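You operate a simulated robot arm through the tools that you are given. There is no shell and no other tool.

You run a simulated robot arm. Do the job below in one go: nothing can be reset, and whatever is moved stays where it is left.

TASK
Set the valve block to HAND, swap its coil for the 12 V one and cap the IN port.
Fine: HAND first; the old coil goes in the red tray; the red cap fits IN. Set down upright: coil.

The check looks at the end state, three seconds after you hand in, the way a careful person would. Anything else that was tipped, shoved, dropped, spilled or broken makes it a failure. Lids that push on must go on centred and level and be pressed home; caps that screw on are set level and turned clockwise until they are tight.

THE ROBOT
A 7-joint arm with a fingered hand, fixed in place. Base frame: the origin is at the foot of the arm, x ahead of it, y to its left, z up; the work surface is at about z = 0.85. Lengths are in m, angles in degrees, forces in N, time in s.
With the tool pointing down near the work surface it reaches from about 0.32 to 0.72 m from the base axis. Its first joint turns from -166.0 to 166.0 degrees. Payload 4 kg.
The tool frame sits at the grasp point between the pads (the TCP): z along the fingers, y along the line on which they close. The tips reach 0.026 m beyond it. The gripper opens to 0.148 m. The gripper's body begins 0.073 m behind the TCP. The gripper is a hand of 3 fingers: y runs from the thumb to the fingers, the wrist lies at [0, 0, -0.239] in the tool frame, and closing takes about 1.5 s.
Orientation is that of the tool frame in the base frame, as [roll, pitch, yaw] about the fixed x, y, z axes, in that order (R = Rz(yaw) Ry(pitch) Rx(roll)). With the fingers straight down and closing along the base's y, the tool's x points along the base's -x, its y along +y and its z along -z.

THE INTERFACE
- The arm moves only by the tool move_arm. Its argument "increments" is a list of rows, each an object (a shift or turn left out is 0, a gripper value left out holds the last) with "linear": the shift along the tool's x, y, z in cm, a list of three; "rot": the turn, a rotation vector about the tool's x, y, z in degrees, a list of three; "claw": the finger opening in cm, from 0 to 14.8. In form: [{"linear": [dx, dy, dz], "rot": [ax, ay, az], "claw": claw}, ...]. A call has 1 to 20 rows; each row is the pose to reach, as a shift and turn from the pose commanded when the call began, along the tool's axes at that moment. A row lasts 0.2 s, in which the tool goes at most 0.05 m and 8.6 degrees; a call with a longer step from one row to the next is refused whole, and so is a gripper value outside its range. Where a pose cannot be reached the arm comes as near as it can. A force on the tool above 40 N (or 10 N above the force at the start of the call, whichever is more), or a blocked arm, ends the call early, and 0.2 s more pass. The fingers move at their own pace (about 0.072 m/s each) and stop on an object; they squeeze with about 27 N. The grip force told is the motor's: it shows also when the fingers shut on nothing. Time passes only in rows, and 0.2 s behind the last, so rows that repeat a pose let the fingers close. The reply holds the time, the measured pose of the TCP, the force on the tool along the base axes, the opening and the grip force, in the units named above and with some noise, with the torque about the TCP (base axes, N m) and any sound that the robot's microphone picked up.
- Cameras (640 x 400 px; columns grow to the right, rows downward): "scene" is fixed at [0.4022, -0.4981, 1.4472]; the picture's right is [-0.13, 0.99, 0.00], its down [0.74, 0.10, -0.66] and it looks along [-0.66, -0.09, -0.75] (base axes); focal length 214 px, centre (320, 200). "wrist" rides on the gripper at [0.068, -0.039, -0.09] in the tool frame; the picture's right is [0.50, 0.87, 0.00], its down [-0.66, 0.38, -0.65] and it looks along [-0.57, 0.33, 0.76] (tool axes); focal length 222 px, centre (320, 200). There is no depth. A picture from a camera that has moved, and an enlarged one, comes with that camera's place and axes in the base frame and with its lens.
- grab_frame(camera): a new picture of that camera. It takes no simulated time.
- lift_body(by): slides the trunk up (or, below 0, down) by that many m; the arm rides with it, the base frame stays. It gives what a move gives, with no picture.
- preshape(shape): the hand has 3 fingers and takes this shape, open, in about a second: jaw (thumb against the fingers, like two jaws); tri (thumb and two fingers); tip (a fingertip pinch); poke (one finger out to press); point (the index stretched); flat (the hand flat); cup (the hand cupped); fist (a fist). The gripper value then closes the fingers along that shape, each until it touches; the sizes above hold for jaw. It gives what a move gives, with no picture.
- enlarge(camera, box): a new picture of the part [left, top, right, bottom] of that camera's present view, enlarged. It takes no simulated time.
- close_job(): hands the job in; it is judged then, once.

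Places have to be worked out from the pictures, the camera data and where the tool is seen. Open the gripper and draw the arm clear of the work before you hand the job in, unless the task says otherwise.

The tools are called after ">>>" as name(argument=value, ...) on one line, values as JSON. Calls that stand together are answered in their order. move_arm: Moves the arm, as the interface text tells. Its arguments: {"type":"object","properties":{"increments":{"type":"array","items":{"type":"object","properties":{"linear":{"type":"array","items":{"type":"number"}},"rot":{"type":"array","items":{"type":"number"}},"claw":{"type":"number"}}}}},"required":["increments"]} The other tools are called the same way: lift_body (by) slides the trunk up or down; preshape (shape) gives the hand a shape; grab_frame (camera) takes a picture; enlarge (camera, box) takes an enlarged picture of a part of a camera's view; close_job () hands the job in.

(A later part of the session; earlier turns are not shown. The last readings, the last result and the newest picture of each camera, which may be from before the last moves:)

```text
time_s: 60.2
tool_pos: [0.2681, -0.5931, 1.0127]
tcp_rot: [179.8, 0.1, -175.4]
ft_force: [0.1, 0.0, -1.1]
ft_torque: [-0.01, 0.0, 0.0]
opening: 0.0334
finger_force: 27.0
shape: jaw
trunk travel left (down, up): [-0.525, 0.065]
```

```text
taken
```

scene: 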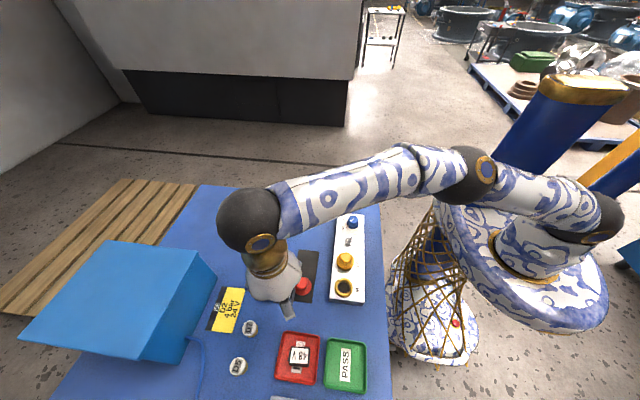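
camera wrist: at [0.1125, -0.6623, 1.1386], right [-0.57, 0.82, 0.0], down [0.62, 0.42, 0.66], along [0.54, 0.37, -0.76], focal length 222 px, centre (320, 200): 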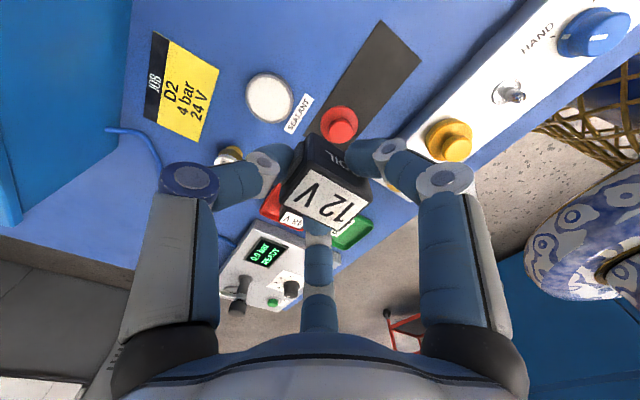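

That worked: no out-of-reach flags and the elbow is bent up again. Now I'll move inward and then across to hover over the stem.

>>> move_arm(increments=[{"linear": [0.5, 2, -0.5]}, {"linear": [1, 4, -1]}, {"linear": [1.51, 6.14, -1.5]}, {"linear": [5, 8, -2]}, {"linear": [8.5, 10, -2]}, {"linear": [12, 11.7, -2]}, {"linear": [15.5, 13.3, -2]}, {"linear": [18.5, 14.5, -2]}, {"linear": [20.2, 15.23, -2]}, {"linear": [20.2, 15.23, -2]}])

>>> grab_frame(camera="wrist")

>>> enlarge(camera="wrist", box=[220, 60, 420, 260])

>>> enlarge(camera="scene", box=[304, 195, 400, 255])

```text
time_s: 62.4
tool_pos: [0.052, -0.4582, 1.0346]
tcp_rot: [179.8, -0.1, -175.4]
ft_force: [0.4, 0.8, -1.1]
ft_torque: [0.03, -0.02, 0.01]
opening: 0.0325
finger_force: 26.8
shape: jaw
trunk travel left (down, up): [-0.525, 0.065]
```

```text
taken
camera wrist: at [-0.0118, -0.5015, 1.1233], right [-0.57, 0.82, 0.0], down [0.62, 0.43, 0.66], along [0.54, 0.37, -0.76], focal length 222 px, centre (320, 200)
```

wrist: 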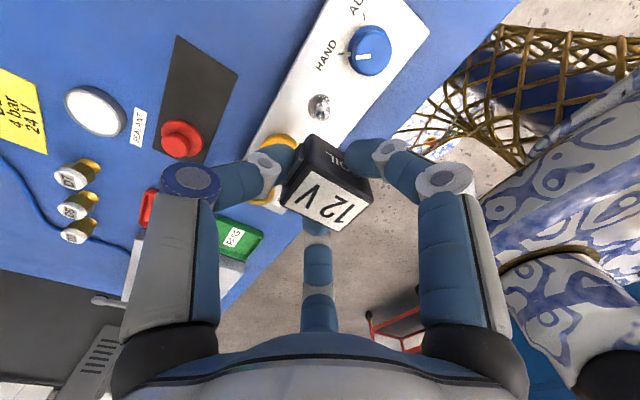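

```text
2.00 times, centred on (320, 160) of wrist
camera zoom: at [-0.0118, -0.5015, 1.1233], right [-0.57, 0.82, 0.0], down [0.62, 0.43, 0.66], along [0.54, 0.37, -0.76], focal length 444 px, centre (320, 280)
```

zoom: 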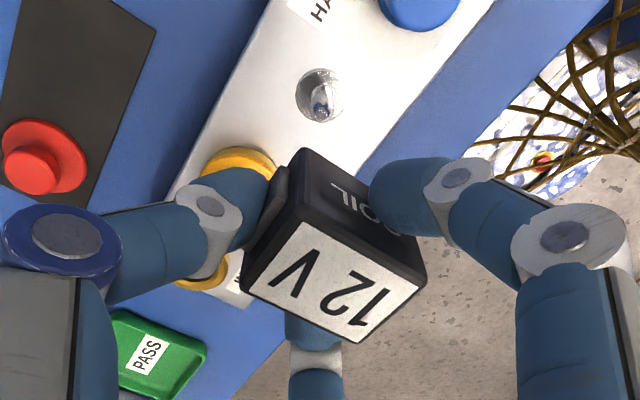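

```text
6.67 times, centred on (352, 225) of scene
camera zoom: at [0.4022, -0.4981, 1.4472], right [-0.13, 0.99, 0.0], down [0.74, 0.1, -0.66], along [-0.66, -0.09, -0.75], focal length 1430 px, centre (107, 33)
```

zoom: 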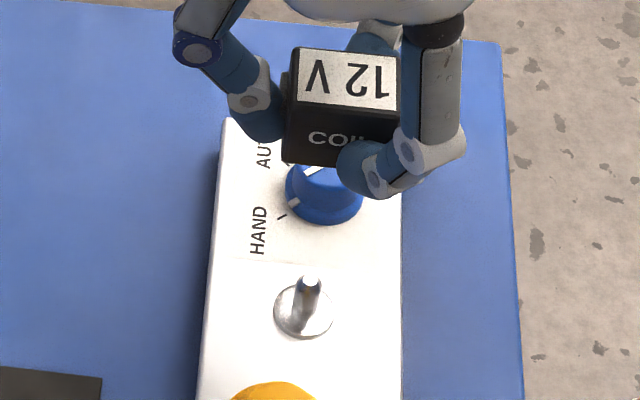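

The coil hangs level with yaw within about 2° of square. Combining both views, its centre is near (0.051, -0.4535), so it needs about +5 mm in x to sit over the stem at (0.056, -0.4525). I'll shift and descend until it's just above the stem tip.

>>> move_arm(increments=[{"linear": [-0.25, 0.03, 2.5]}, {"linear": [-0.51, 0.06, 5]}, {"linear": [-0.51, 0.06, 7.5]}, {"linear": [-0.51, 0.06, 9.2]}, {"linear": [-0.51, 0.06, 9.4]}, {"linear": [-0.51, 0.06, 9.4]}])

>>> enlarge(camera="wrist", box=[220, 60, 420, 260])

>>> enlarge(camera="scene", box=[320, 210, 384, 250])

```text
time_s: 63.8
tool_pos: [0.0583, -0.4561, 0.9402]
tcp_rot: [179.8, 0.0, -175.4]
ft_force: [0.0, 0.8, -0.7]
ft_torque: [0.0, -0.04, 0.02]
opening: 0.0327
finger_force: 27.0
shape: jaw
trunk travel left (down, up): [-0.525, 0.065]
```

```text
2.00 times, centred on (320, 160) of wrist
camera zoom: at [-0.0074, -0.4998, 1.029], right [-0.57, 0.82, 0.0], down [0.62, 0.43, 0.66], along [0.54, 0.37, -0.76], focal length 444 px, centre (320, 280)
```

zoom: 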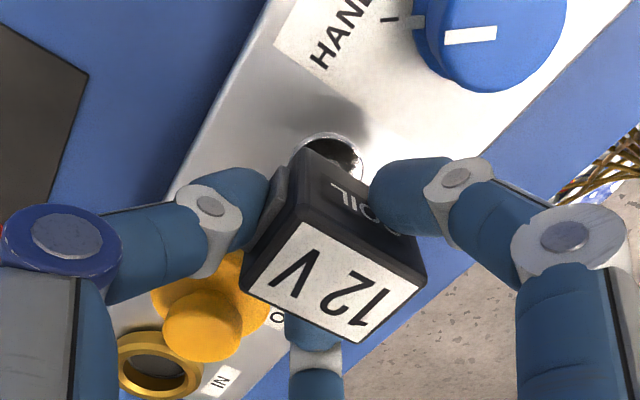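

```text
10.00 times, centred on (352, 230) of scene
camera zoom: at [0.4022, -0.4981, 1.4472], right [-0.13, 0.99, 0.0], down [0.74, 0.1, -0.66], along [-0.66, -0.09, -0.75], focal length 2145 px, centre (0, -100)
```

zoom: 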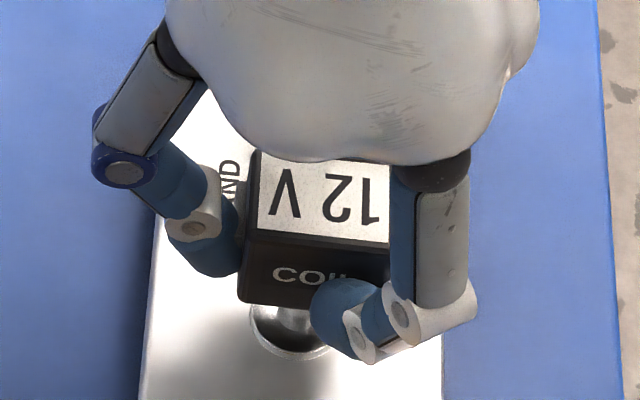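

The coil is within about 1.5 mm of the stem axis. I'll make that small correction and lower it in small steps, watching the force.

>>> move_arm(increments=[{"linear": [0.1, -0.1, 0.4]}, {"linear": [0.1, -0.1, 0.8]}, {"linear": [0.1, -0.1, 1.2]}, {"linear": [0.1, -0.1, 1.5]}, {"linear": [0.1, -0.1, 1.5]}])

>>> enlarge(camera="scene", box=[320, 210, 384, 250])

```text
time_s: 65.0
tool_pos: [0.0583, -0.4585, 0.9249]
tcp_rot: [179.7, 0.0, -175.4]
ft_force: [0.2, -0.7, -1.6]
ft_torque: [0.0, 0.0, -0.04]
opening: 0.0326
finger_force: 26.7
shape: jaw
trunk travel left (down, up): [-0.525, 0.065]
```

```text
10.00 times, centred on (352, 230) of scene
camera zoom: at [0.4022, -0.4981, 1.4472], right [-0.13, 0.99, 0.0], down [0.74, 0.1, -0.66], along [-0.66, -0.09, -0.75], focal length 2145 px, centre (0, -100)
```

zoom: 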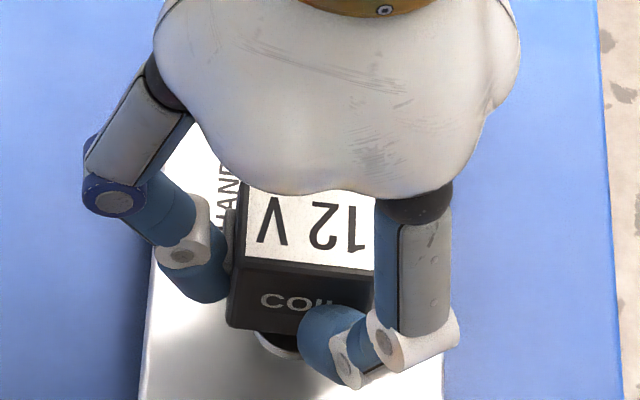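

The coil's bottom should be below the stem tip now with no contact force, so the hole appears to have found the stem. I'll continue down.

>>> move_arm(increments=[{"linear": [0, 0, 0.3]}, {"linear": [0, 0, 0.6]}, {"linear": [0, 0, 0.8]}, {"linear": [0, 0, 0.8]}])

>>> move_arm(increments=[{"linear": [0, 0, 0.2]}, {"linear": [0, 0, 0.4]}, {"linear": [0, 0, 0.4]}])

>>> enlarge(camera="scene", box=[320, 210, 384, 250])

>>> enlarge(camera="wrist", box=[220, 60, 420, 260])

```text
time_s: 66.0
tool_pos: [0.0579, -0.4591, 0.9165]
tcp_rot: [179.8, 0.0, -175.3]
ft_force: [-0.2, 0.5, -0.9]
ft_torque: [0.01, -0.02, 0.02]
opening: 0.0327
finger_force: 26.9
shape: jaw
trunk travel left (down, up): [-0.525, 0.065]
```

```text
time_s: 66.8
tool_pos: [0.0581, -0.4576, 0.9126]
tcp_rot: [179.7, 0.0, -175.5]
ft_force: [-0.1, -0.4, 1.8]
ft_torque: [0.01, 0.04, -0.02]
opening: 0.0327
finger_force: 27.9
shape: jaw
trunk travel left (down, up): [-0.525, 0.065]
```

```text
10.00 times, centred on (352, 230) of scene
camera zoom: at [0.4022, -0.4981, 1.4472], right [-0.13, 0.99, 0.0], down [0.74, 0.1, -0.66], along [-0.66, -0.09, -0.75], focal length 2145 px, centre (0, -100)
```

zoom: 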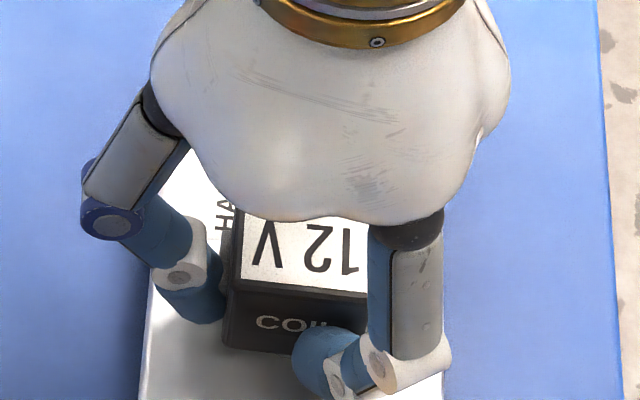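

```text
2.00 times, centred on (320, 160) of wrist
camera zoom: at [-0.0078, -0.502, 1.002], right [-0.57, 0.82, 0.0], down [0.62, 0.43, 0.65], along [0.54, 0.37, -0.76], focal length 444 px, centre (320, 280)
```

zoom: 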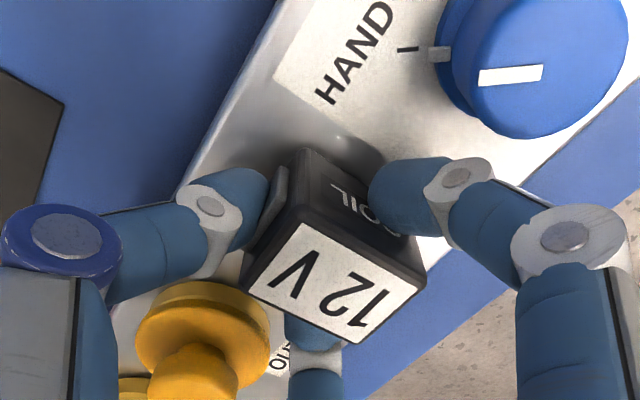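

The force turned up to about +1.8 N at TCP 0.9126, which is the height the old coil sat at. I'll press 2–3 mm more to confirm it is on its stop.

>>> move_arm(increments=[{"linear": [0, 0, 0.1]}, {"linear": [0, 0, 0.2]}, {"linear": [0, 0, 0.3]}, {"linear": [0, 0, 0.3]}])

>>> enlarge(camera="scene", box=[320, 210, 384, 250])

```text
time_s: 67.8
tool_pos: [0.0572, -0.4589, 0.9115]
tcp_rot: [-180.0, 0.1, -175.4]
ft_force: [0.5, -2.7, 26.2]
ft_torque: [-0.13, -0.04, 0.01]
opening: 0.0336
finger_force: 27.3
shape: jaw
trunk travel left (down, up): [-0.525, 0.065]
```

```text
10.00 times, centred on (352, 230) of scene
camera zoom: at [0.4022, -0.4981, 1.4472], right [-0.13, 0.99, 0.0], down [0.74, 0.1, -0.66], along [-0.66, -0.09, -0.75], focal length 2145 px, centre (0, -100)
```

zoom: 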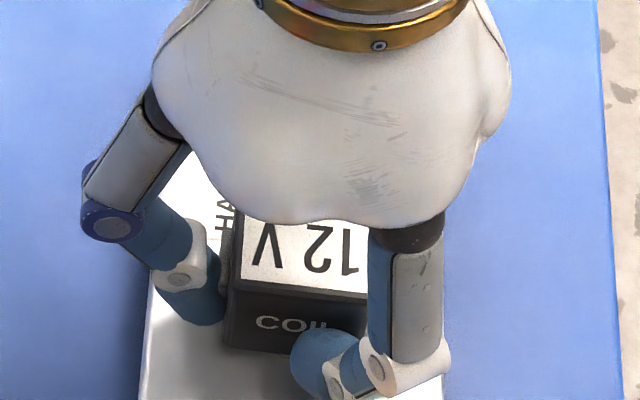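

It stands firm at 26 N, so it's fully seated. I'll relax the press, open evenly and lift away.

>>> move_arm(increments=[{"linear": [0, 0, -0.3]}, {"linear": [0, 0, -0.3], "claw": 3.8}, {"linear": [0, 0, -0.3], "claw": 4.6}, {"linear": [0, 0, -0.3], "claw": 5.6}, {"linear": [0, 0, -0.3], "claw": 5.6}, {"linear": [0, 0, -1.5]}, {"linear": [0, 0, -4]}, {"linear": [0, 0, -8]}, {"linear": [0, 0, -12]}, {"linear": [0, 0, -12]}])

>>> grab_frame(camera="wrist")

>>> enlarge(camera="scene", box=[320, 210, 384, 250])

>>> enlarge(camera="wrist", box=[240, 60, 400, 160])

```text
time_s: 70.0
tool_pos: [0.056, -0.4577, 1.0305]
tcp_rot: [179.8, 0.1, -175.5]
ft_force: [0.1, -0.1, -0.1]
ft_torque: [-0.01, 0.03, 0.03]
opening: 0.0555
finger_force: 0.1
shape: jaw
trunk travel left (down, up): [-0.525, 0.065]
```

```text
taken
camera wrist: at [-0.0093, -0.4997, 1.1195], right [-0.57, 0.82, 0.0], down [0.62, 0.43, 0.65], along [0.54, 0.37, -0.76], focal length 222 px, centre (320, 200)
```

wrist: 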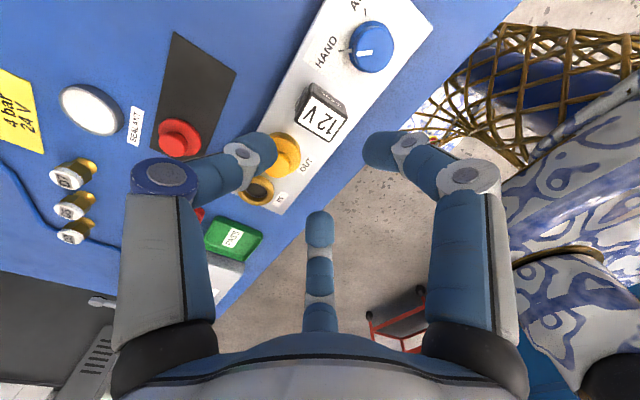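

```text
10.00 times, centred on (352, 230) of scene
camera zoom: at [0.4022, -0.4981, 1.4472], right [-0.13, 0.99, 0.0], down [0.74, 0.1, -0.66], along [-0.66, -0.09, -0.75], focal length 2145 px, centre (0, -100)
```

zoom: 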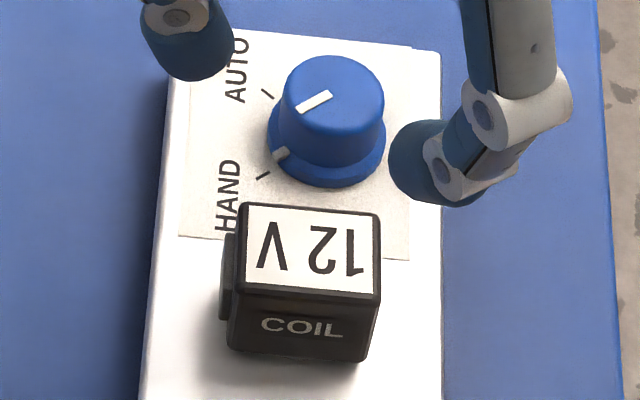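

```text
4.00 times, centred on (320, 110) of wrist
camera zoom: at [-0.0093, -0.4997, 1.1195], right [-0.57, 0.82, 0.0], down [0.62, 0.43, 0.65], along [0.54, 0.37, -0.76], focal length 888 px, centre (320, 560)
```

zoom: 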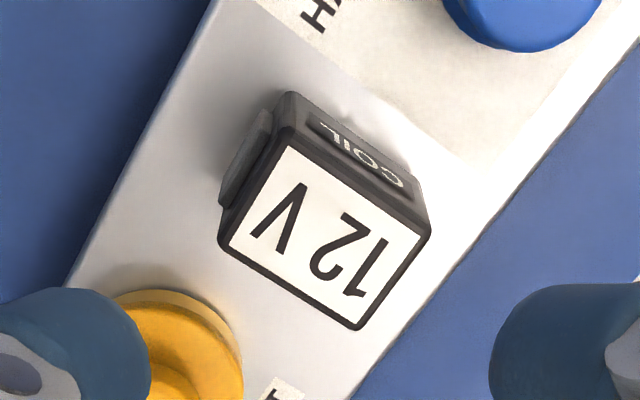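

The 12 V coil sits exactly where the 48 V one did originally. Next is the red cap, so I'll enlarge it and the ports in the current views.

>>> enlarge(camera="wrist", box=[130, 100, 226, 160])

>>> enlarge(camera="wrist", box=[230, 120, 326, 220])

>>> enlarge(camera="scene", box=[280, 265, 328, 305])

>>> enlarge(camera="scene", box=[320, 245, 384, 305])

```text
6.67 times, centred on (178, 130) of wrist
camera zoom: at [-0.0093, -0.4997, 1.1195], right [-0.57, 0.82, 0.0], down [0.62, 0.43, 0.65], along [0.54, 0.37, -0.76], focal length 1481 px, centre (1267, 667)
```

zoom: 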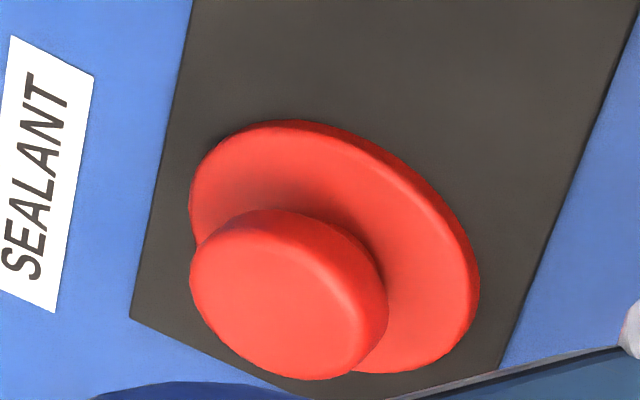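

```text
4.00 times, centred on (278, 170) of wrist
camera zoom: at [-0.0093, -0.4997, 1.1195], right [-0.57, 0.82, 0.0], down [0.62, 0.43, 0.65], along [0.54, 0.37, -0.76], focal length 888 px, centre (488, 320)
```

zoom: 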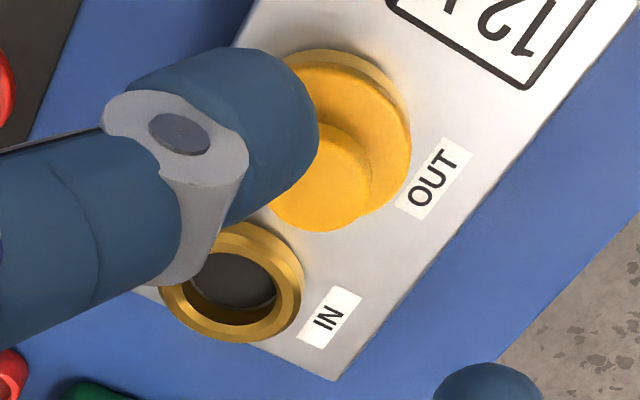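

```text
10.00 times, centred on (304, 285) of scene
camera zoom: at [0.4022, -0.4981, 1.4472], right [-0.13, 0.99, 0.0], down [0.74, 0.1, -0.66], along [-0.66, -0.09, -0.75], focal length 2145 px, centre (480, -650)
```

zoom: 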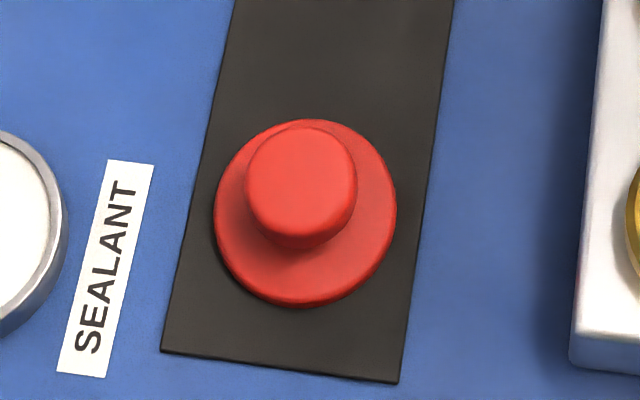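

```text
6.67 times, centred on (352, 275) of scene
camera zoom: at [0.4022, -0.4981, 1.4472], right [-0.13, 0.99, 0.0], down [0.74, 0.1, -0.66], along [-0.66, -0.09, -0.75], focal length 1430 px, centre (107, -300)
```

zoom: 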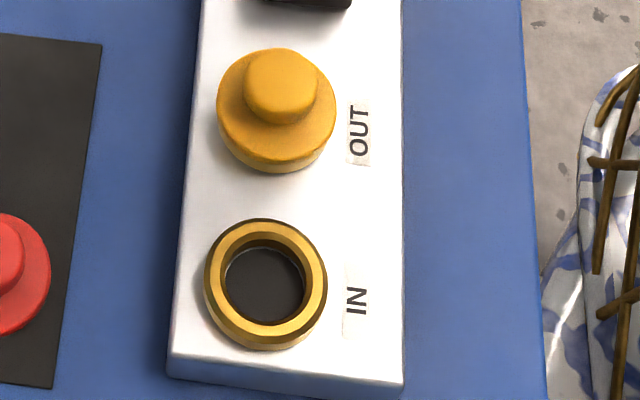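

Measurements for the cap job:
- Red cap: centre about (0.1975, -0.575), a 30 mm grip with its top at z≈0.871, and a thin 50 mm flange on the mat.
- IN ring: centre about (0.196, -0.4635), top at z≈0.8815.

I'll move above the cap and turn to yaw -140° so there's plenty of clockwise travel later.

>>> move_arm(increments=[{"linear": [-2.2, -2.1, 0], "rot": [0, 0, -6]}, {"linear": [-4.4, -4.2, 0], "rot": [0, 0, -12]}, {"linear": [-6.6, -6.4, 0], "rot": [0, 0, -18]}, {"linear": [-8.8, -8.5, 0], "rot": [0, 0, -24]}, {"linear": [-11, -10.6, 0], "rot": [0, 0, -30]}, {"linear": [-13.19, -12.8, 0.5], "rot": [0, 0, -35.5]}, {"linear": [-13.19, -12.8, 1], "rot": [0, 0, -35.5]}, {"linear": [-13.19, -12.8, 1], "rot": [0, 0, -35.5]}])

>>> grab_frame(camera="wrist")

>>> grab_frame(camera="scene")

```text
time_s: 71.8
tool_pos: [0.1956, -0.5616, 1.0103]
tcp_rot: [179.9, 0.1, -140.3]
ft_force: [1.2, 0.0, 0.6]
ft_torque: [0.02, 0.0, 0.0]
opening: 0.0559
finger_force: 0.1
shape: jaw
out of reach, approached as far as the arm can: row 6, 7, 8
trunk travel left (down, up): [-0.525, 0.065]
```

```text
taken
camera wrist: at [0.1679, -0.6336, 1.1], right [-0.94, 0.35, 0.0], down [0.26, 0.71, 0.66], along [0.23, 0.62, -0.75], focal length 222 px, centre (320, 200)
```

wrist: 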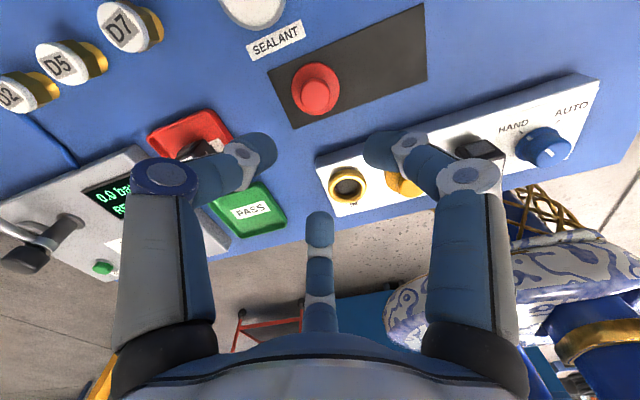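

```text
taken
```

scene: 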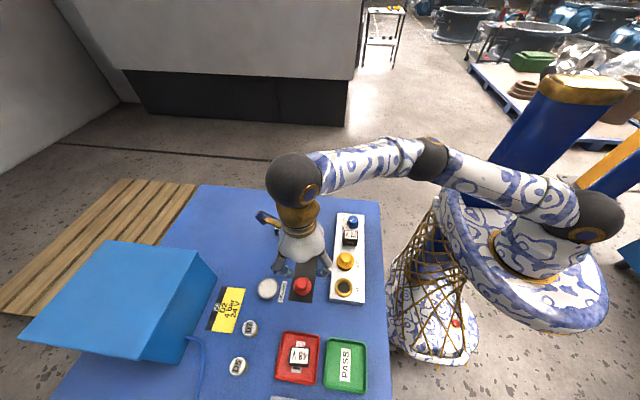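

The yaw limit bites at this spot. I'll back off 20° clockwise and finish centring over the cap.

>>> move_arm(increments=[{"linear": [0, 0, 0], "rot": [0, 0, 7]}, {"linear": [0.2, -0.3, 0], "rot": [0, 0, 14]}, {"linear": [0.5, -0.8, 0], "rot": [0, 0, 20]}, {"linear": [0.74, -1.21, 0], "rot": [0, 0, 20]}, {"linear": [0.74, -1.21, 0], "rot": [0, 0, 20]}])

>>> grab_frame(camera="wrist")

```text
time_s: 73.0
tool_pos: [0.1982, -0.5745, 1.0104]
tcp_rot: [179.8, 0.0, -160.0]
ft_force: [-1.0, -0.8, -0.3]
ft_torque: [-0.01, -0.01, 0.0]
opening: 0.0557
finger_force: 0.1
shape: jaw
trunk travel left (down, up): [-0.525, 0.065]
```

```text
taken
camera wrist: at [0.1484, -0.6342, 1.1004], right [-0.77, 0.64, 0.0], down [0.49, 0.58, 0.66], along [0.42, 0.5, -0.76], focal length 222 px, centre (320, 200)
```

wrist: 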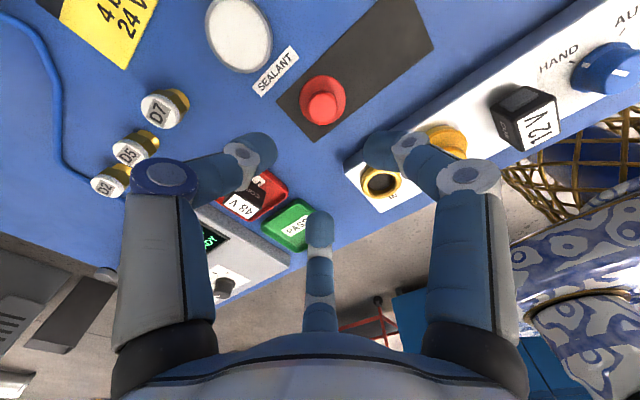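

The cap is nearly under the TCP. I'll enlarge to centre precisely.

>>> enlarge(camera="wrist", box=[272, 70, 368, 130])

```text
6.67 times, centred on (320, 100) of wrist
camera zoom: at [0.1484, -0.6342, 1.1004], right [-0.77, 0.64, 0.0], down [0.49, 0.58, 0.66], along [0.42, 0.5, -0.76], focal length 1481 px, centre (320, 867)
```

zoom: 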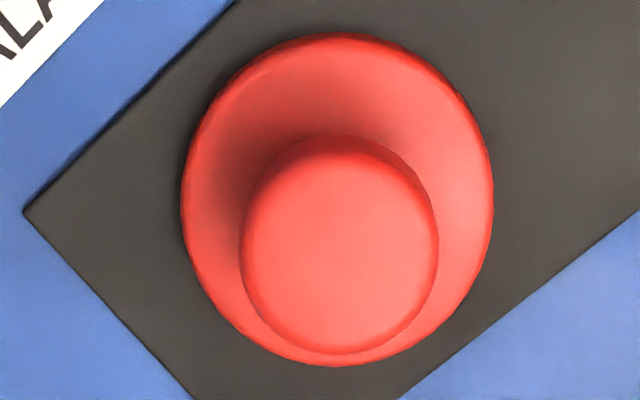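

The cap is at about (0.1955, -0.5745), 3 mm in -x from the TCP. I'll correct and descend around its grip.

>>> move_arm(increments=[{"linear": [0.15, 0.05, 4]}, {"linear": [0.28, 0.1, 8]}, {"linear": [0.28, 0.1, 11]}, {"linear": [0.28, 0.1, 12]}, {"linear": [0.28, 0.1, 12.5]}, {"linear": [0.28, 0.1, 12.5]}])

>>> grab_frame(camera="wrist")

>>> enlarge(camera="scene", box=[256, 240, 352, 310])

```text
time_s: 74.4
tool_pos: [0.1941, -0.574, 0.8866]
tcp_rot: [179.8, 0.1, -160.0]
ft_force: [-0.3, 0.8, 0.4]
ft_torque: [-0.01, -0.03, -0.03]
opening: 0.0558
finger_force: 0.0
shape: jaw
trunk travel left (down, up): [-0.525, 0.065]
```

```text
taken
camera wrist: at [0.1443, -0.6335, 0.975], right [-0.77, 0.64, 0.0], down [0.49, 0.58, 0.66], along [0.42, 0.5, -0.76], focal length 222 px, centre (320, 200)
```

wrist: 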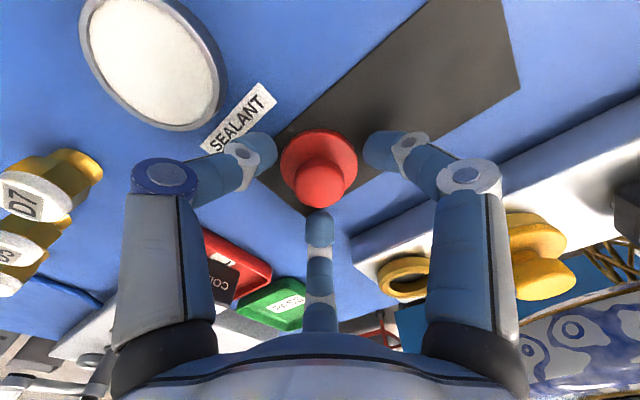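

```text
5.71 times, centred on (304, 275) of scene
camera zoom: at [0.4022, -0.4981, 1.4472], right [-0.13, 0.99, 0.0], down [0.74, 0.1, -0.66], along [-0.66, -0.09, -0.75], focal length 1226 px, centre (411, -229)
```

zoom: 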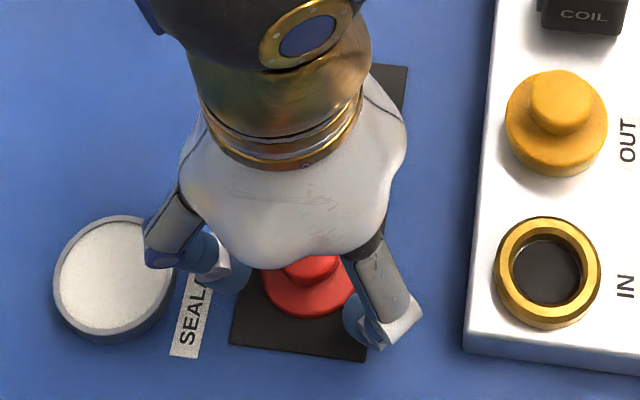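

The cap is centred between the fingers, so I'll close on its grip.

>>> move_arm(increments=[{"claw": 4}, {"claw": 2.5}, {"claw": 2}, {"claw": 2}, {"claw": 2}, {"claw": 2}, {"claw": 2}])

>>> enlarge(camera="wrist", box=[240, 100, 400, 250])

```text
time_s: 76.0
tool_pos: [0.1958, -0.5741, 0.8862]
tcp_rot: [179.9, 0.0, -159.9]
ft_force: [0.4, 0.2, -0.3]
ft_torque: [-0.01, 0.03, 0.0]
opening: 0.0235
finger_force: 26.8
shape: jaw
trunk travel left (down, up): [-0.525, 0.065]
```

```text
2.67 times, centred on (320, 175) of wrist
camera zoom: at [0.1444, -0.6336, 0.9752], right [-0.77, 0.64, 0.0], down [0.49, 0.58, 0.66], along [0.42, 0.5, -0.76], focal length 592 px, centre (320, 267)
```

zoom: 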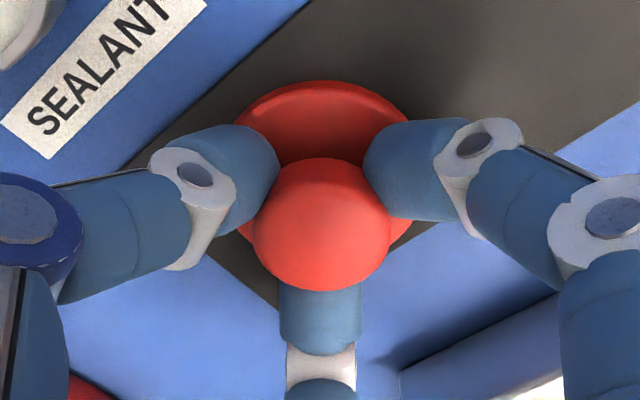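

The cap is gripped. I'll lift it and inspect its underside.

>>> move_arm(increments=[{"linear": [0, 0, -1]}, {"linear": [0, 0, -3]}, {"linear": [0, 0, -6]}, {"linear": [0, 0, -10]}, {"linear": [0, 0, -10]}])

>>> enlarge(camera="wrist", box=[240, 100, 400, 250])

>>> enlarge(camera="scene", box=[240, 210, 352, 300])

```text
time_s: 77.2
tool_pos: [0.1946, -0.5768, 0.9862]
tcp_rot: [179.8, 0.0, -159.9]
ft_force: [0.1, -0.3, 0.2]
ft_torque: [-0.01, 0.02, 0.0]
opening: 0.0235
finger_force: 26.8
shape: jaw
trunk travel left (down, up): [-0.525, 0.065]
```

```text
2.67 times, centred on (320, 175) of wrist
camera zoom: at [0.1438, -0.636, 1.0753], right [-0.77, 0.64, 0.0], down [0.49, 0.58, 0.66], along [0.42, 0.5, -0.76], focal length 592 px, centre (320, 267)
```

zoom: 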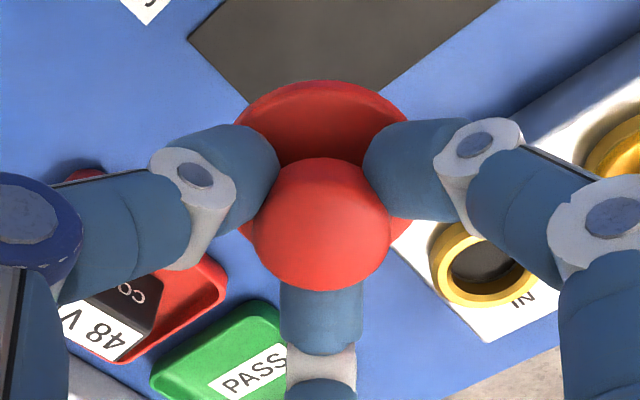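

```text
4.44 times, centred on (296, 255) of scene
camera zoom: at [0.4022, -0.4981, 1.4472], right [-0.13, 0.99, 0.0], down [0.74, 0.1, -0.66], along [-0.66, -0.09, -0.75], focal length 953 px, centre (427, -44)
```

zoom: 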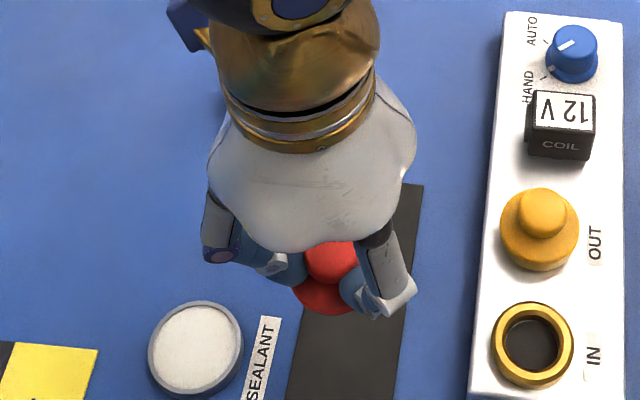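

The cap came up cleanly and is centred in the hand. Three views put the IN ring at (0.1963, -0.4638) with its top at z≈0.8815. I'll move over it and come down to about 2 cm above.

>>> move_arm(increments=[{"linear": [-1, 2.6, 0]}, {"linear": [-2, 5.2, 0]}, {"linear": [-3, 7.9, 0]}, {"linear": [-4.04, 10.48, 0]}, {"linear": [-4.04, 10.48, 2.5]}, {"linear": [-4.04, 10.48, 4.8]}, {"linear": [-4.04, 10.48, 4.8]}])

>>> grab_frame(camera="wrist")

>>> enlarge(camera="wrist", box=[240, 100, 400, 250])

>>> enlarge(camera="scene", box=[304, 245, 384, 305])

```text
time_s: 78.8
tool_pos: [0.1992, -0.4654, 0.9357]
tcp_rot: [179.8, -0.1, -159.9]
ft_force: [1.1, -0.4, -0.1]
ft_torque: [-0.03, 0.0, -0.03]
opening: 0.0233
finger_force: 26.9
shape: jaw
trunk travel left (down, up): [-0.525, 0.065]
```

```text
taken
camera wrist: at [0.1484, -0.5242, 1.0264], right [-0.77, 0.64, 0.0], down [0.49, 0.58, 0.66], along [0.42, 0.5, -0.76], focal length 222 px, centre (320, 200)
```

wrist: 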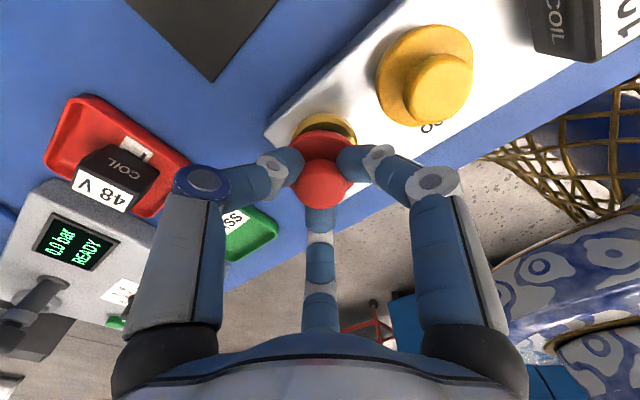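

```text
2.67 times, centred on (320, 175) of wrist
camera zoom: at [0.1484, -0.5242, 1.0264], right [-0.77, 0.64, 0.0], down [0.49, 0.58, 0.66], along [0.42, 0.5, -0.76], focal length 592 px, centre (320, 267)
```

zoom: 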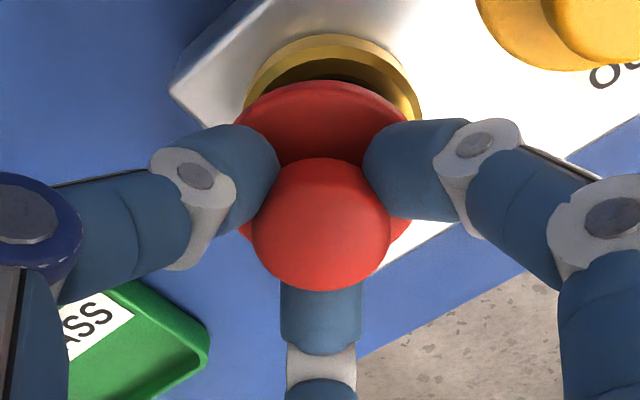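

```text
6.67 times, centred on (344, 275) of scene
camera zoom: at [0.4022, -0.4981, 1.4472], right [-0.13, 0.99, 0.0], down [0.74, 0.1, -0.66], along [-0.66, -0.09, -0.75], focal length 1430 px, centre (160, -300)
```

zoom: 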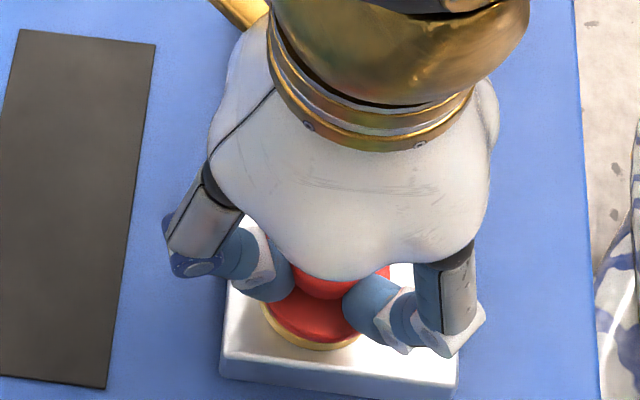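

The ring sits about 3 mm off the cap axis, to the right in the wrist view. I'll correct by (-2.6, +1) mm and come down to just above the ring.

>>> move_arm(increments=[{"linear": [0.21, 0.18, 0]}, {"linear": [0.21, 0.18, 0.6]}, {"linear": [0.21, 0.18, 1.1]}, {"linear": [0.21, 0.18, 1.1]}])

>>> enlarge(camera="wrist", box=[240, 100, 400, 250])

>>> enlarge(camera="scene", box=[328, 270, 376, 310])

```text
time_s: 79.8
tool_pos: [0.1957, -0.462, 0.926]
tcp_rot: [179.9, 0.0, -159.9]
ft_force: [-0.4, 0.3, -0.8]
ft_torque: [-0.04, -0.03, -0.03]
opening: 0.0235
finger_force: 27.1
shape: jaw
trunk travel left (down, up): [-0.525, 0.065]
```

```text
2.67 times, centred on (320, 175) of wrist
camera zoom: at [0.1451, -0.5214, 1.0159], right [-0.77, 0.64, 0.0], down [0.49, 0.58, 0.66], along [0.42, 0.5, -0.76], focal length 592 px, centre (320, 267)
```

zoom: 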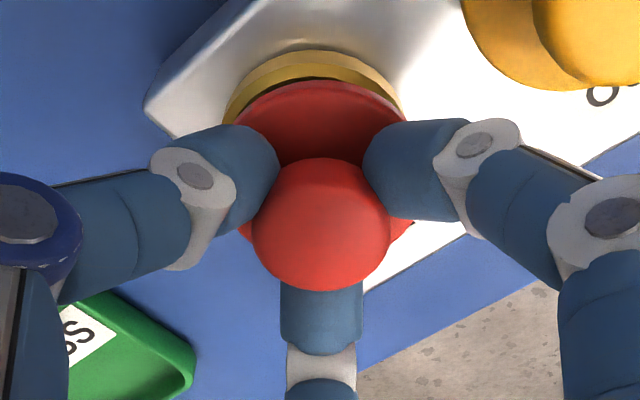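

```text
10.00 times, centred on (352, 290) of scene
camera zoom: at [0.4022, -0.4981, 1.4472], right [-0.13, 0.99, 0.0], down [0.74, 0.1, -0.66], along [-0.66, -0.09, -0.75], focal length 2145 px, centre (0, -700)
```

zoom: 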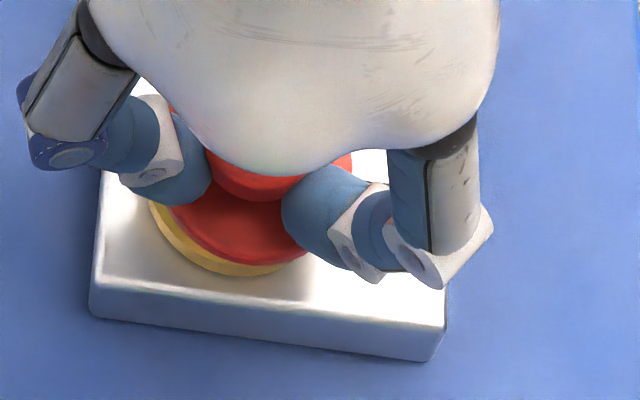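

The cap is within about 2 mm of the ring axis. I'll apply that last correction and lower it gently onto the port.

>>> move_arm(increments=[{"linear": [-0.17, 0, 0]}, {"linear": [-0.17, 0, 0.3]}, {"linear": [-0.17, 0, 0.6]}, {"linear": [-0.17, 0, 0.6]}])

>>> move_arm(increments=[{"linear": [0, 0, 0.2]}, {"linear": [0, 0, 0.4]}, {"linear": [0, 0, 0.4]}])

>>> enlarge(camera="wrist", box=[240, 100, 400, 250])

>>> enlarge(camera="scene", box=[328, 270, 376, 310])

```text
time_s: 80.8
tool_pos: [0.1963, -0.4614, 0.9216]
tcp_rot: [179.8, 0.0, -159.8]
ft_force: [1.2, -0.6, 11.5]
ft_torque: [-0.04, -0.02, 0.03]
opening: 0.0239
finger_force: 26.9
shape: jaw
trunk travel left (down, up): [-0.525, 0.065]
```

```text
time_s: 81.6
tool_pos: [0.1971, -0.4622, 0.9194]
tcp_rot: [-179.7, 0.1, -159.9]
ft_force: [-1.3, 4.4, 22.0]
ft_torque: [0.14, 0.07, -0.04]
opening: 0.0252
finger_force: 27.0
shape: jaw
trunk travel left (down, up): [-0.525, 0.065]
stopped in row 3: the force on the tool passed its limit at 41 N (the readings are from after the stop); the commanded pose is now the measured one
```

```text
2.67 times, centred on (320, 175) of wrist
camera zoom: at [0.1461, -0.5203, 1.0108], right [-0.77, 0.64, 0.0], down [0.48, 0.58, 0.65], along [0.42, 0.5, -0.76], focal length 592 px, centre (320, 267)
```

zoom: 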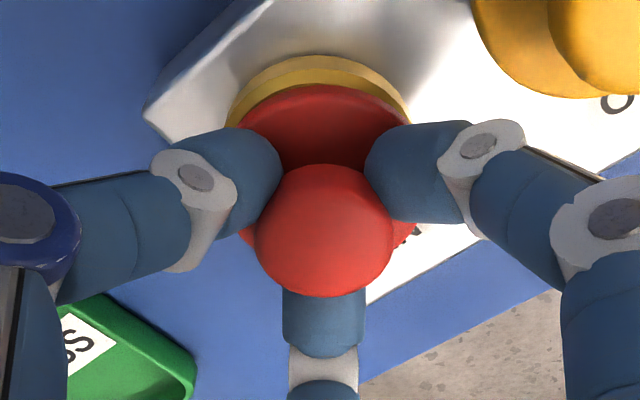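

```text
10.00 times, centred on (352, 290) of scene
camera zoom: at [0.4022, -0.4981, 1.4472], right [-0.13, 0.99, 0.0], down [0.74, 0.1, -0.66], along [-0.66, -0.09, -0.75], focal length 2145 px, centre (0, -700)
```

zoom: 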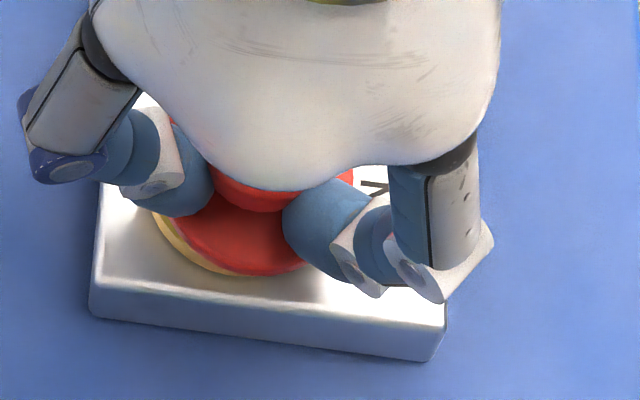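

The cap touched at TCP z≈0.9205, and the force has risen to about 22 N. The scene view hints that the cap is offset towards +y, so I'll look closer before pressing further.

>>> enlarge(camera="scene", box=[340, 280, 366, 300])

>>> enlarge(camera="wrist", box=[290, 110, 354, 150])

```text
16.00 times, centred on (353, 290) of scene
camera zoom: at [0.4022, -0.4981, 1.4472], right [-0.13, 0.99, 0.0], down [0.74, 0.1, -0.66], along [-0.66, -0.09, -0.75], focal length 3432 px, centre (-208, -1240)
```

zoom: 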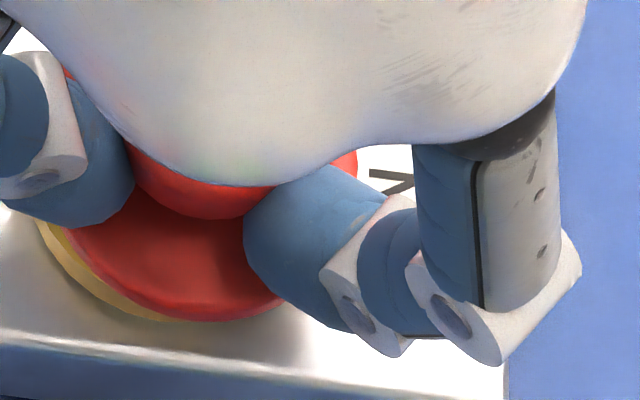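

```text
10.00 times, centred on (322, 130) of wrist
camera zoom: at [0.1461, -0.5203, 1.0108], right [-0.77, 0.64, 0.0], down [0.48, 0.58, 0.65], along [0.42, 0.5, -0.76], focal length 2221 px, centre (300, 900)
```

zoom: 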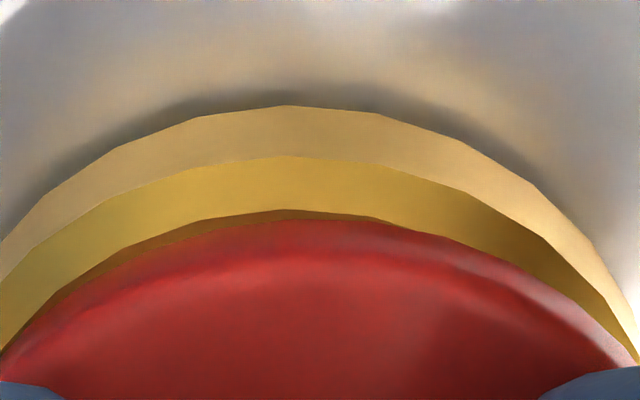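

Close up, the cap is centred on the ring to within about 1 mm. I'll ease the pressure slightly, trim about 1 mm and turn clockwise to see whether a thread takes.

>>> move_arm(increments=[{"linear": [0.03, -0.09, -0.05]}, {"linear": [0.03, -0.09, -0.05], "rot": [0, 0, 8]}, {"linear": [0.03, -0.09, -0.05], "rot": [0, 0, 16]}, {"linear": [0.03, -0.09, -0.05], "rot": [0, 0, 24]}, {"linear": [0.03, -0.09, -0.05], "rot": [0, 0, 32]}, {"linear": [0.03, -0.09, -0.05], "rot": [0, 0, 40]}, {"linear": [0.03, -0.09, -0.05], "rot": [0, 0, 40]}])

>>> enlarge(camera="wrist", box=[240, 100, 400, 250])

>>> enlarge(camera="scene", box=[328, 270, 376, 310])

```text
time_s: 83.0
tool_pos: [0.2007, -0.4665, 0.9218]
tcp_rot: [-179.5, 0.4, 163.0]
ft_force: [6.9, -0.9, 8.9]
ft_torque: [0.01, 0.15, 0.3]
opening: 0.0244
finger_force: 27.1
shape: jaw
trunk travel left (down, up): [-0.525, 0.065]
heard: snap
stopped in row 6: the force on the tool passed its limit at 41 N (the readings are from after the stop); the commanded pose is now the measured one
```

```text
2.67 times, centred on (320, 175) of wrist
camera zoom: at [0.1236, -0.4819, 1.0108], right [-0.23, 0.97, -0.01], down [0.73, 0.18, 0.66], along [0.64, 0.14, -0.75], focal length 592 px, centre (320, 267)
```

zoom: 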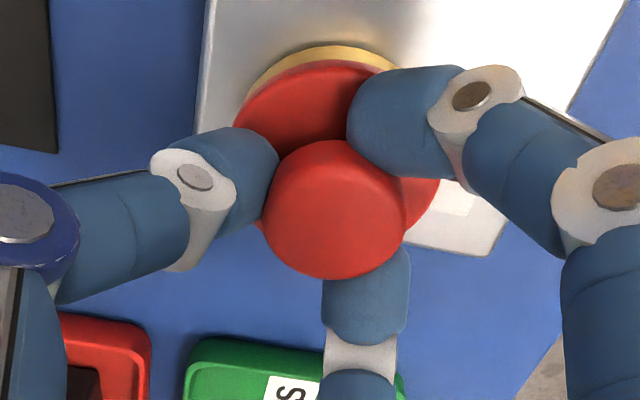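

```text
10.00 times, centred on (352, 290) of scene
camera zoom: at [0.4022, -0.4981, 1.4472], right [-0.13, 0.99, 0.0], down [0.74, 0.1, -0.66], along [-0.66, -0.09, -0.75], focal length 2145 px, centre (0, -700)
```

zoom: 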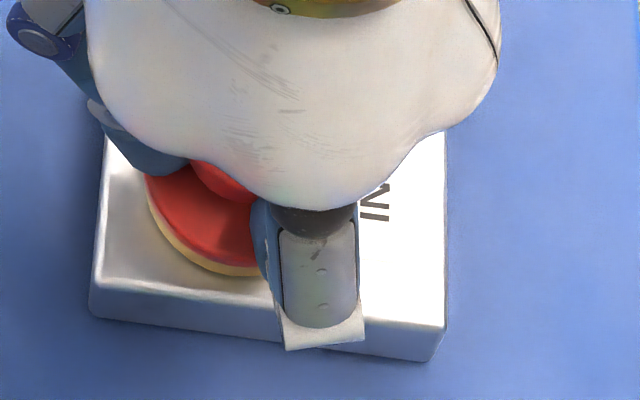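

There was a "snap" and a side load built up, which suggests the cap may have clicked onto the port. I'll release and rise to inspect it.

>>> move_arm(increments=[{"claw": 3}, {"claw": 4}, {"claw": 5}, {"claw": 5.6}, {"claw": 5.6}])

>>> move_arm(increments=[{"linear": [0, 0, -1]}, {"linear": [0, 0, -3]}, {"linear": [0, 0, -6]}, {"linear": [0, 0, -9]}, {"linear": [0, 0, -9]}])

>>> grab_frame(camera="wrist")

>>> enlarge(camera="scene", box=[320, 245, 384, 305])

```text
time_s: 84.2
tool_pos: [0.2004, -0.4668, 0.9211]
tcp_rot: [-179.6, 0.3, 162.9]
ft_force: [0.7, 0.1, 0.0]
ft_torque: [-0.01, 0.01, -0.01]
opening: 0.0554
finger_force: 0.0
shape: jaw
trunk travel left (down, up): [-0.525, 0.065]
```

```text
time_s: 85.4
tool_pos: [0.1986, -0.4663, 1.0125]
tcp_rot: [-179.5, 0.4, 162.9]
ft_force: [0.0, 0.0, 0.5]
ft_torque: [0.02, 0.05, 0.01]
opening: 0.0554
finger_force: 0.0
shape: jaw
trunk travel left (down, up): [-0.525, 0.065]
```

```text
taken
camera wrist: at [0.1214, -0.4813, 1.1008], right [-0.22, 0.97, -0.01], down [0.73, 0.17, 0.66], along [0.64, 0.14, -0.75], focal length 222 px, centre (320, 200)
```

wrist: 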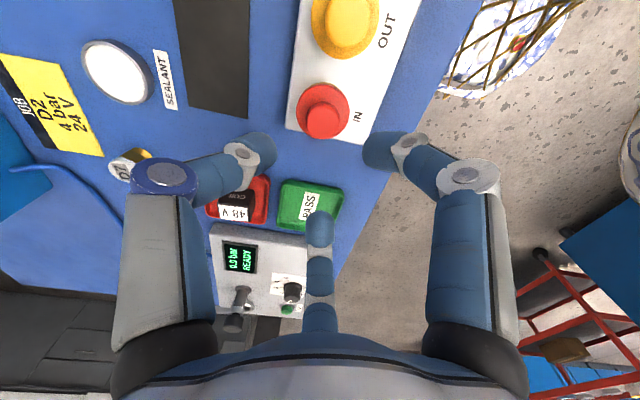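

```text
6.67 times, centred on (352, 275) of scene
camera zoom: at [0.4022, -0.4981, 1.4472], right [-0.13, 0.99, 0.0], down [0.74, 0.1, -0.66], along [-0.66, -0.09, -0.75], focal length 1430 px, centre (107, -300)
```

zoom: 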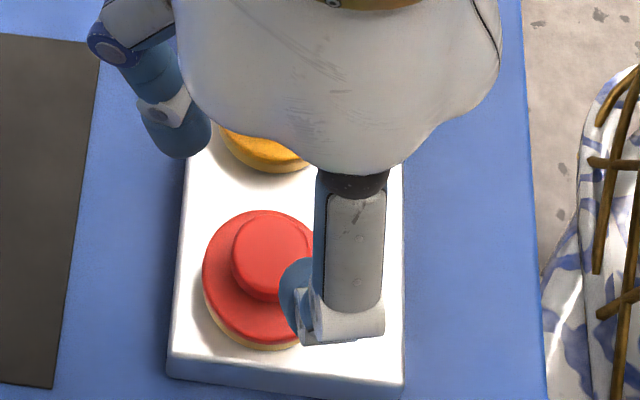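

The cap sits on the IN port. I'll check that it's level and pressed home.

>>> enlarge(camera="wrist", box=[282, 75, 378, 145])

>>> enlarge(camera="scene", box=[332, 270, 372, 302])

```text
5.71 times, centred on (330, 110) of wrist
camera zoom: at [0.1214, -0.4813, 1.1008], right [-0.22, 0.97, -0.01], down [0.73, 0.17, 0.66], along [0.64, 0.14, -0.75], focal length 1269 px, centre (263, 714)
```

zoom: 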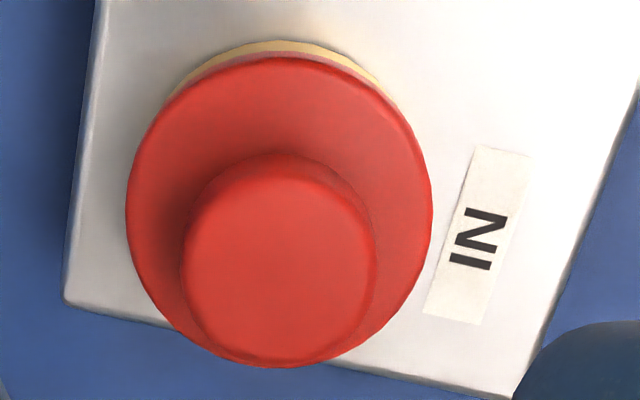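

```text
12.50 times, centred on (352, 286) of scene
camera zoom: at [0.4022, -0.4981, 1.4472], right [-0.13, 0.99, 0.0], down [0.74, 0.1, -0.66], along [-0.66, -0.09, -0.75], focal length 2681 px, centre (-80, -875)
```

zoom: 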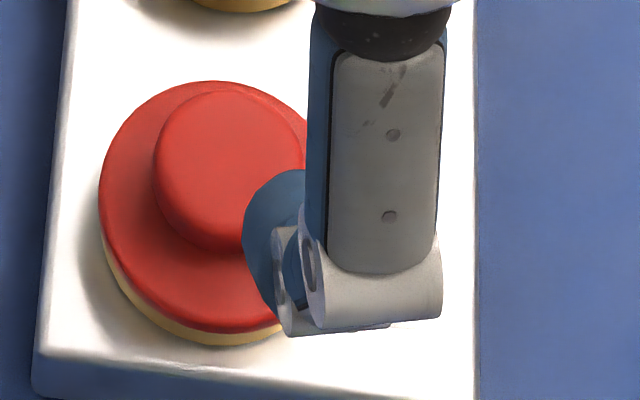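

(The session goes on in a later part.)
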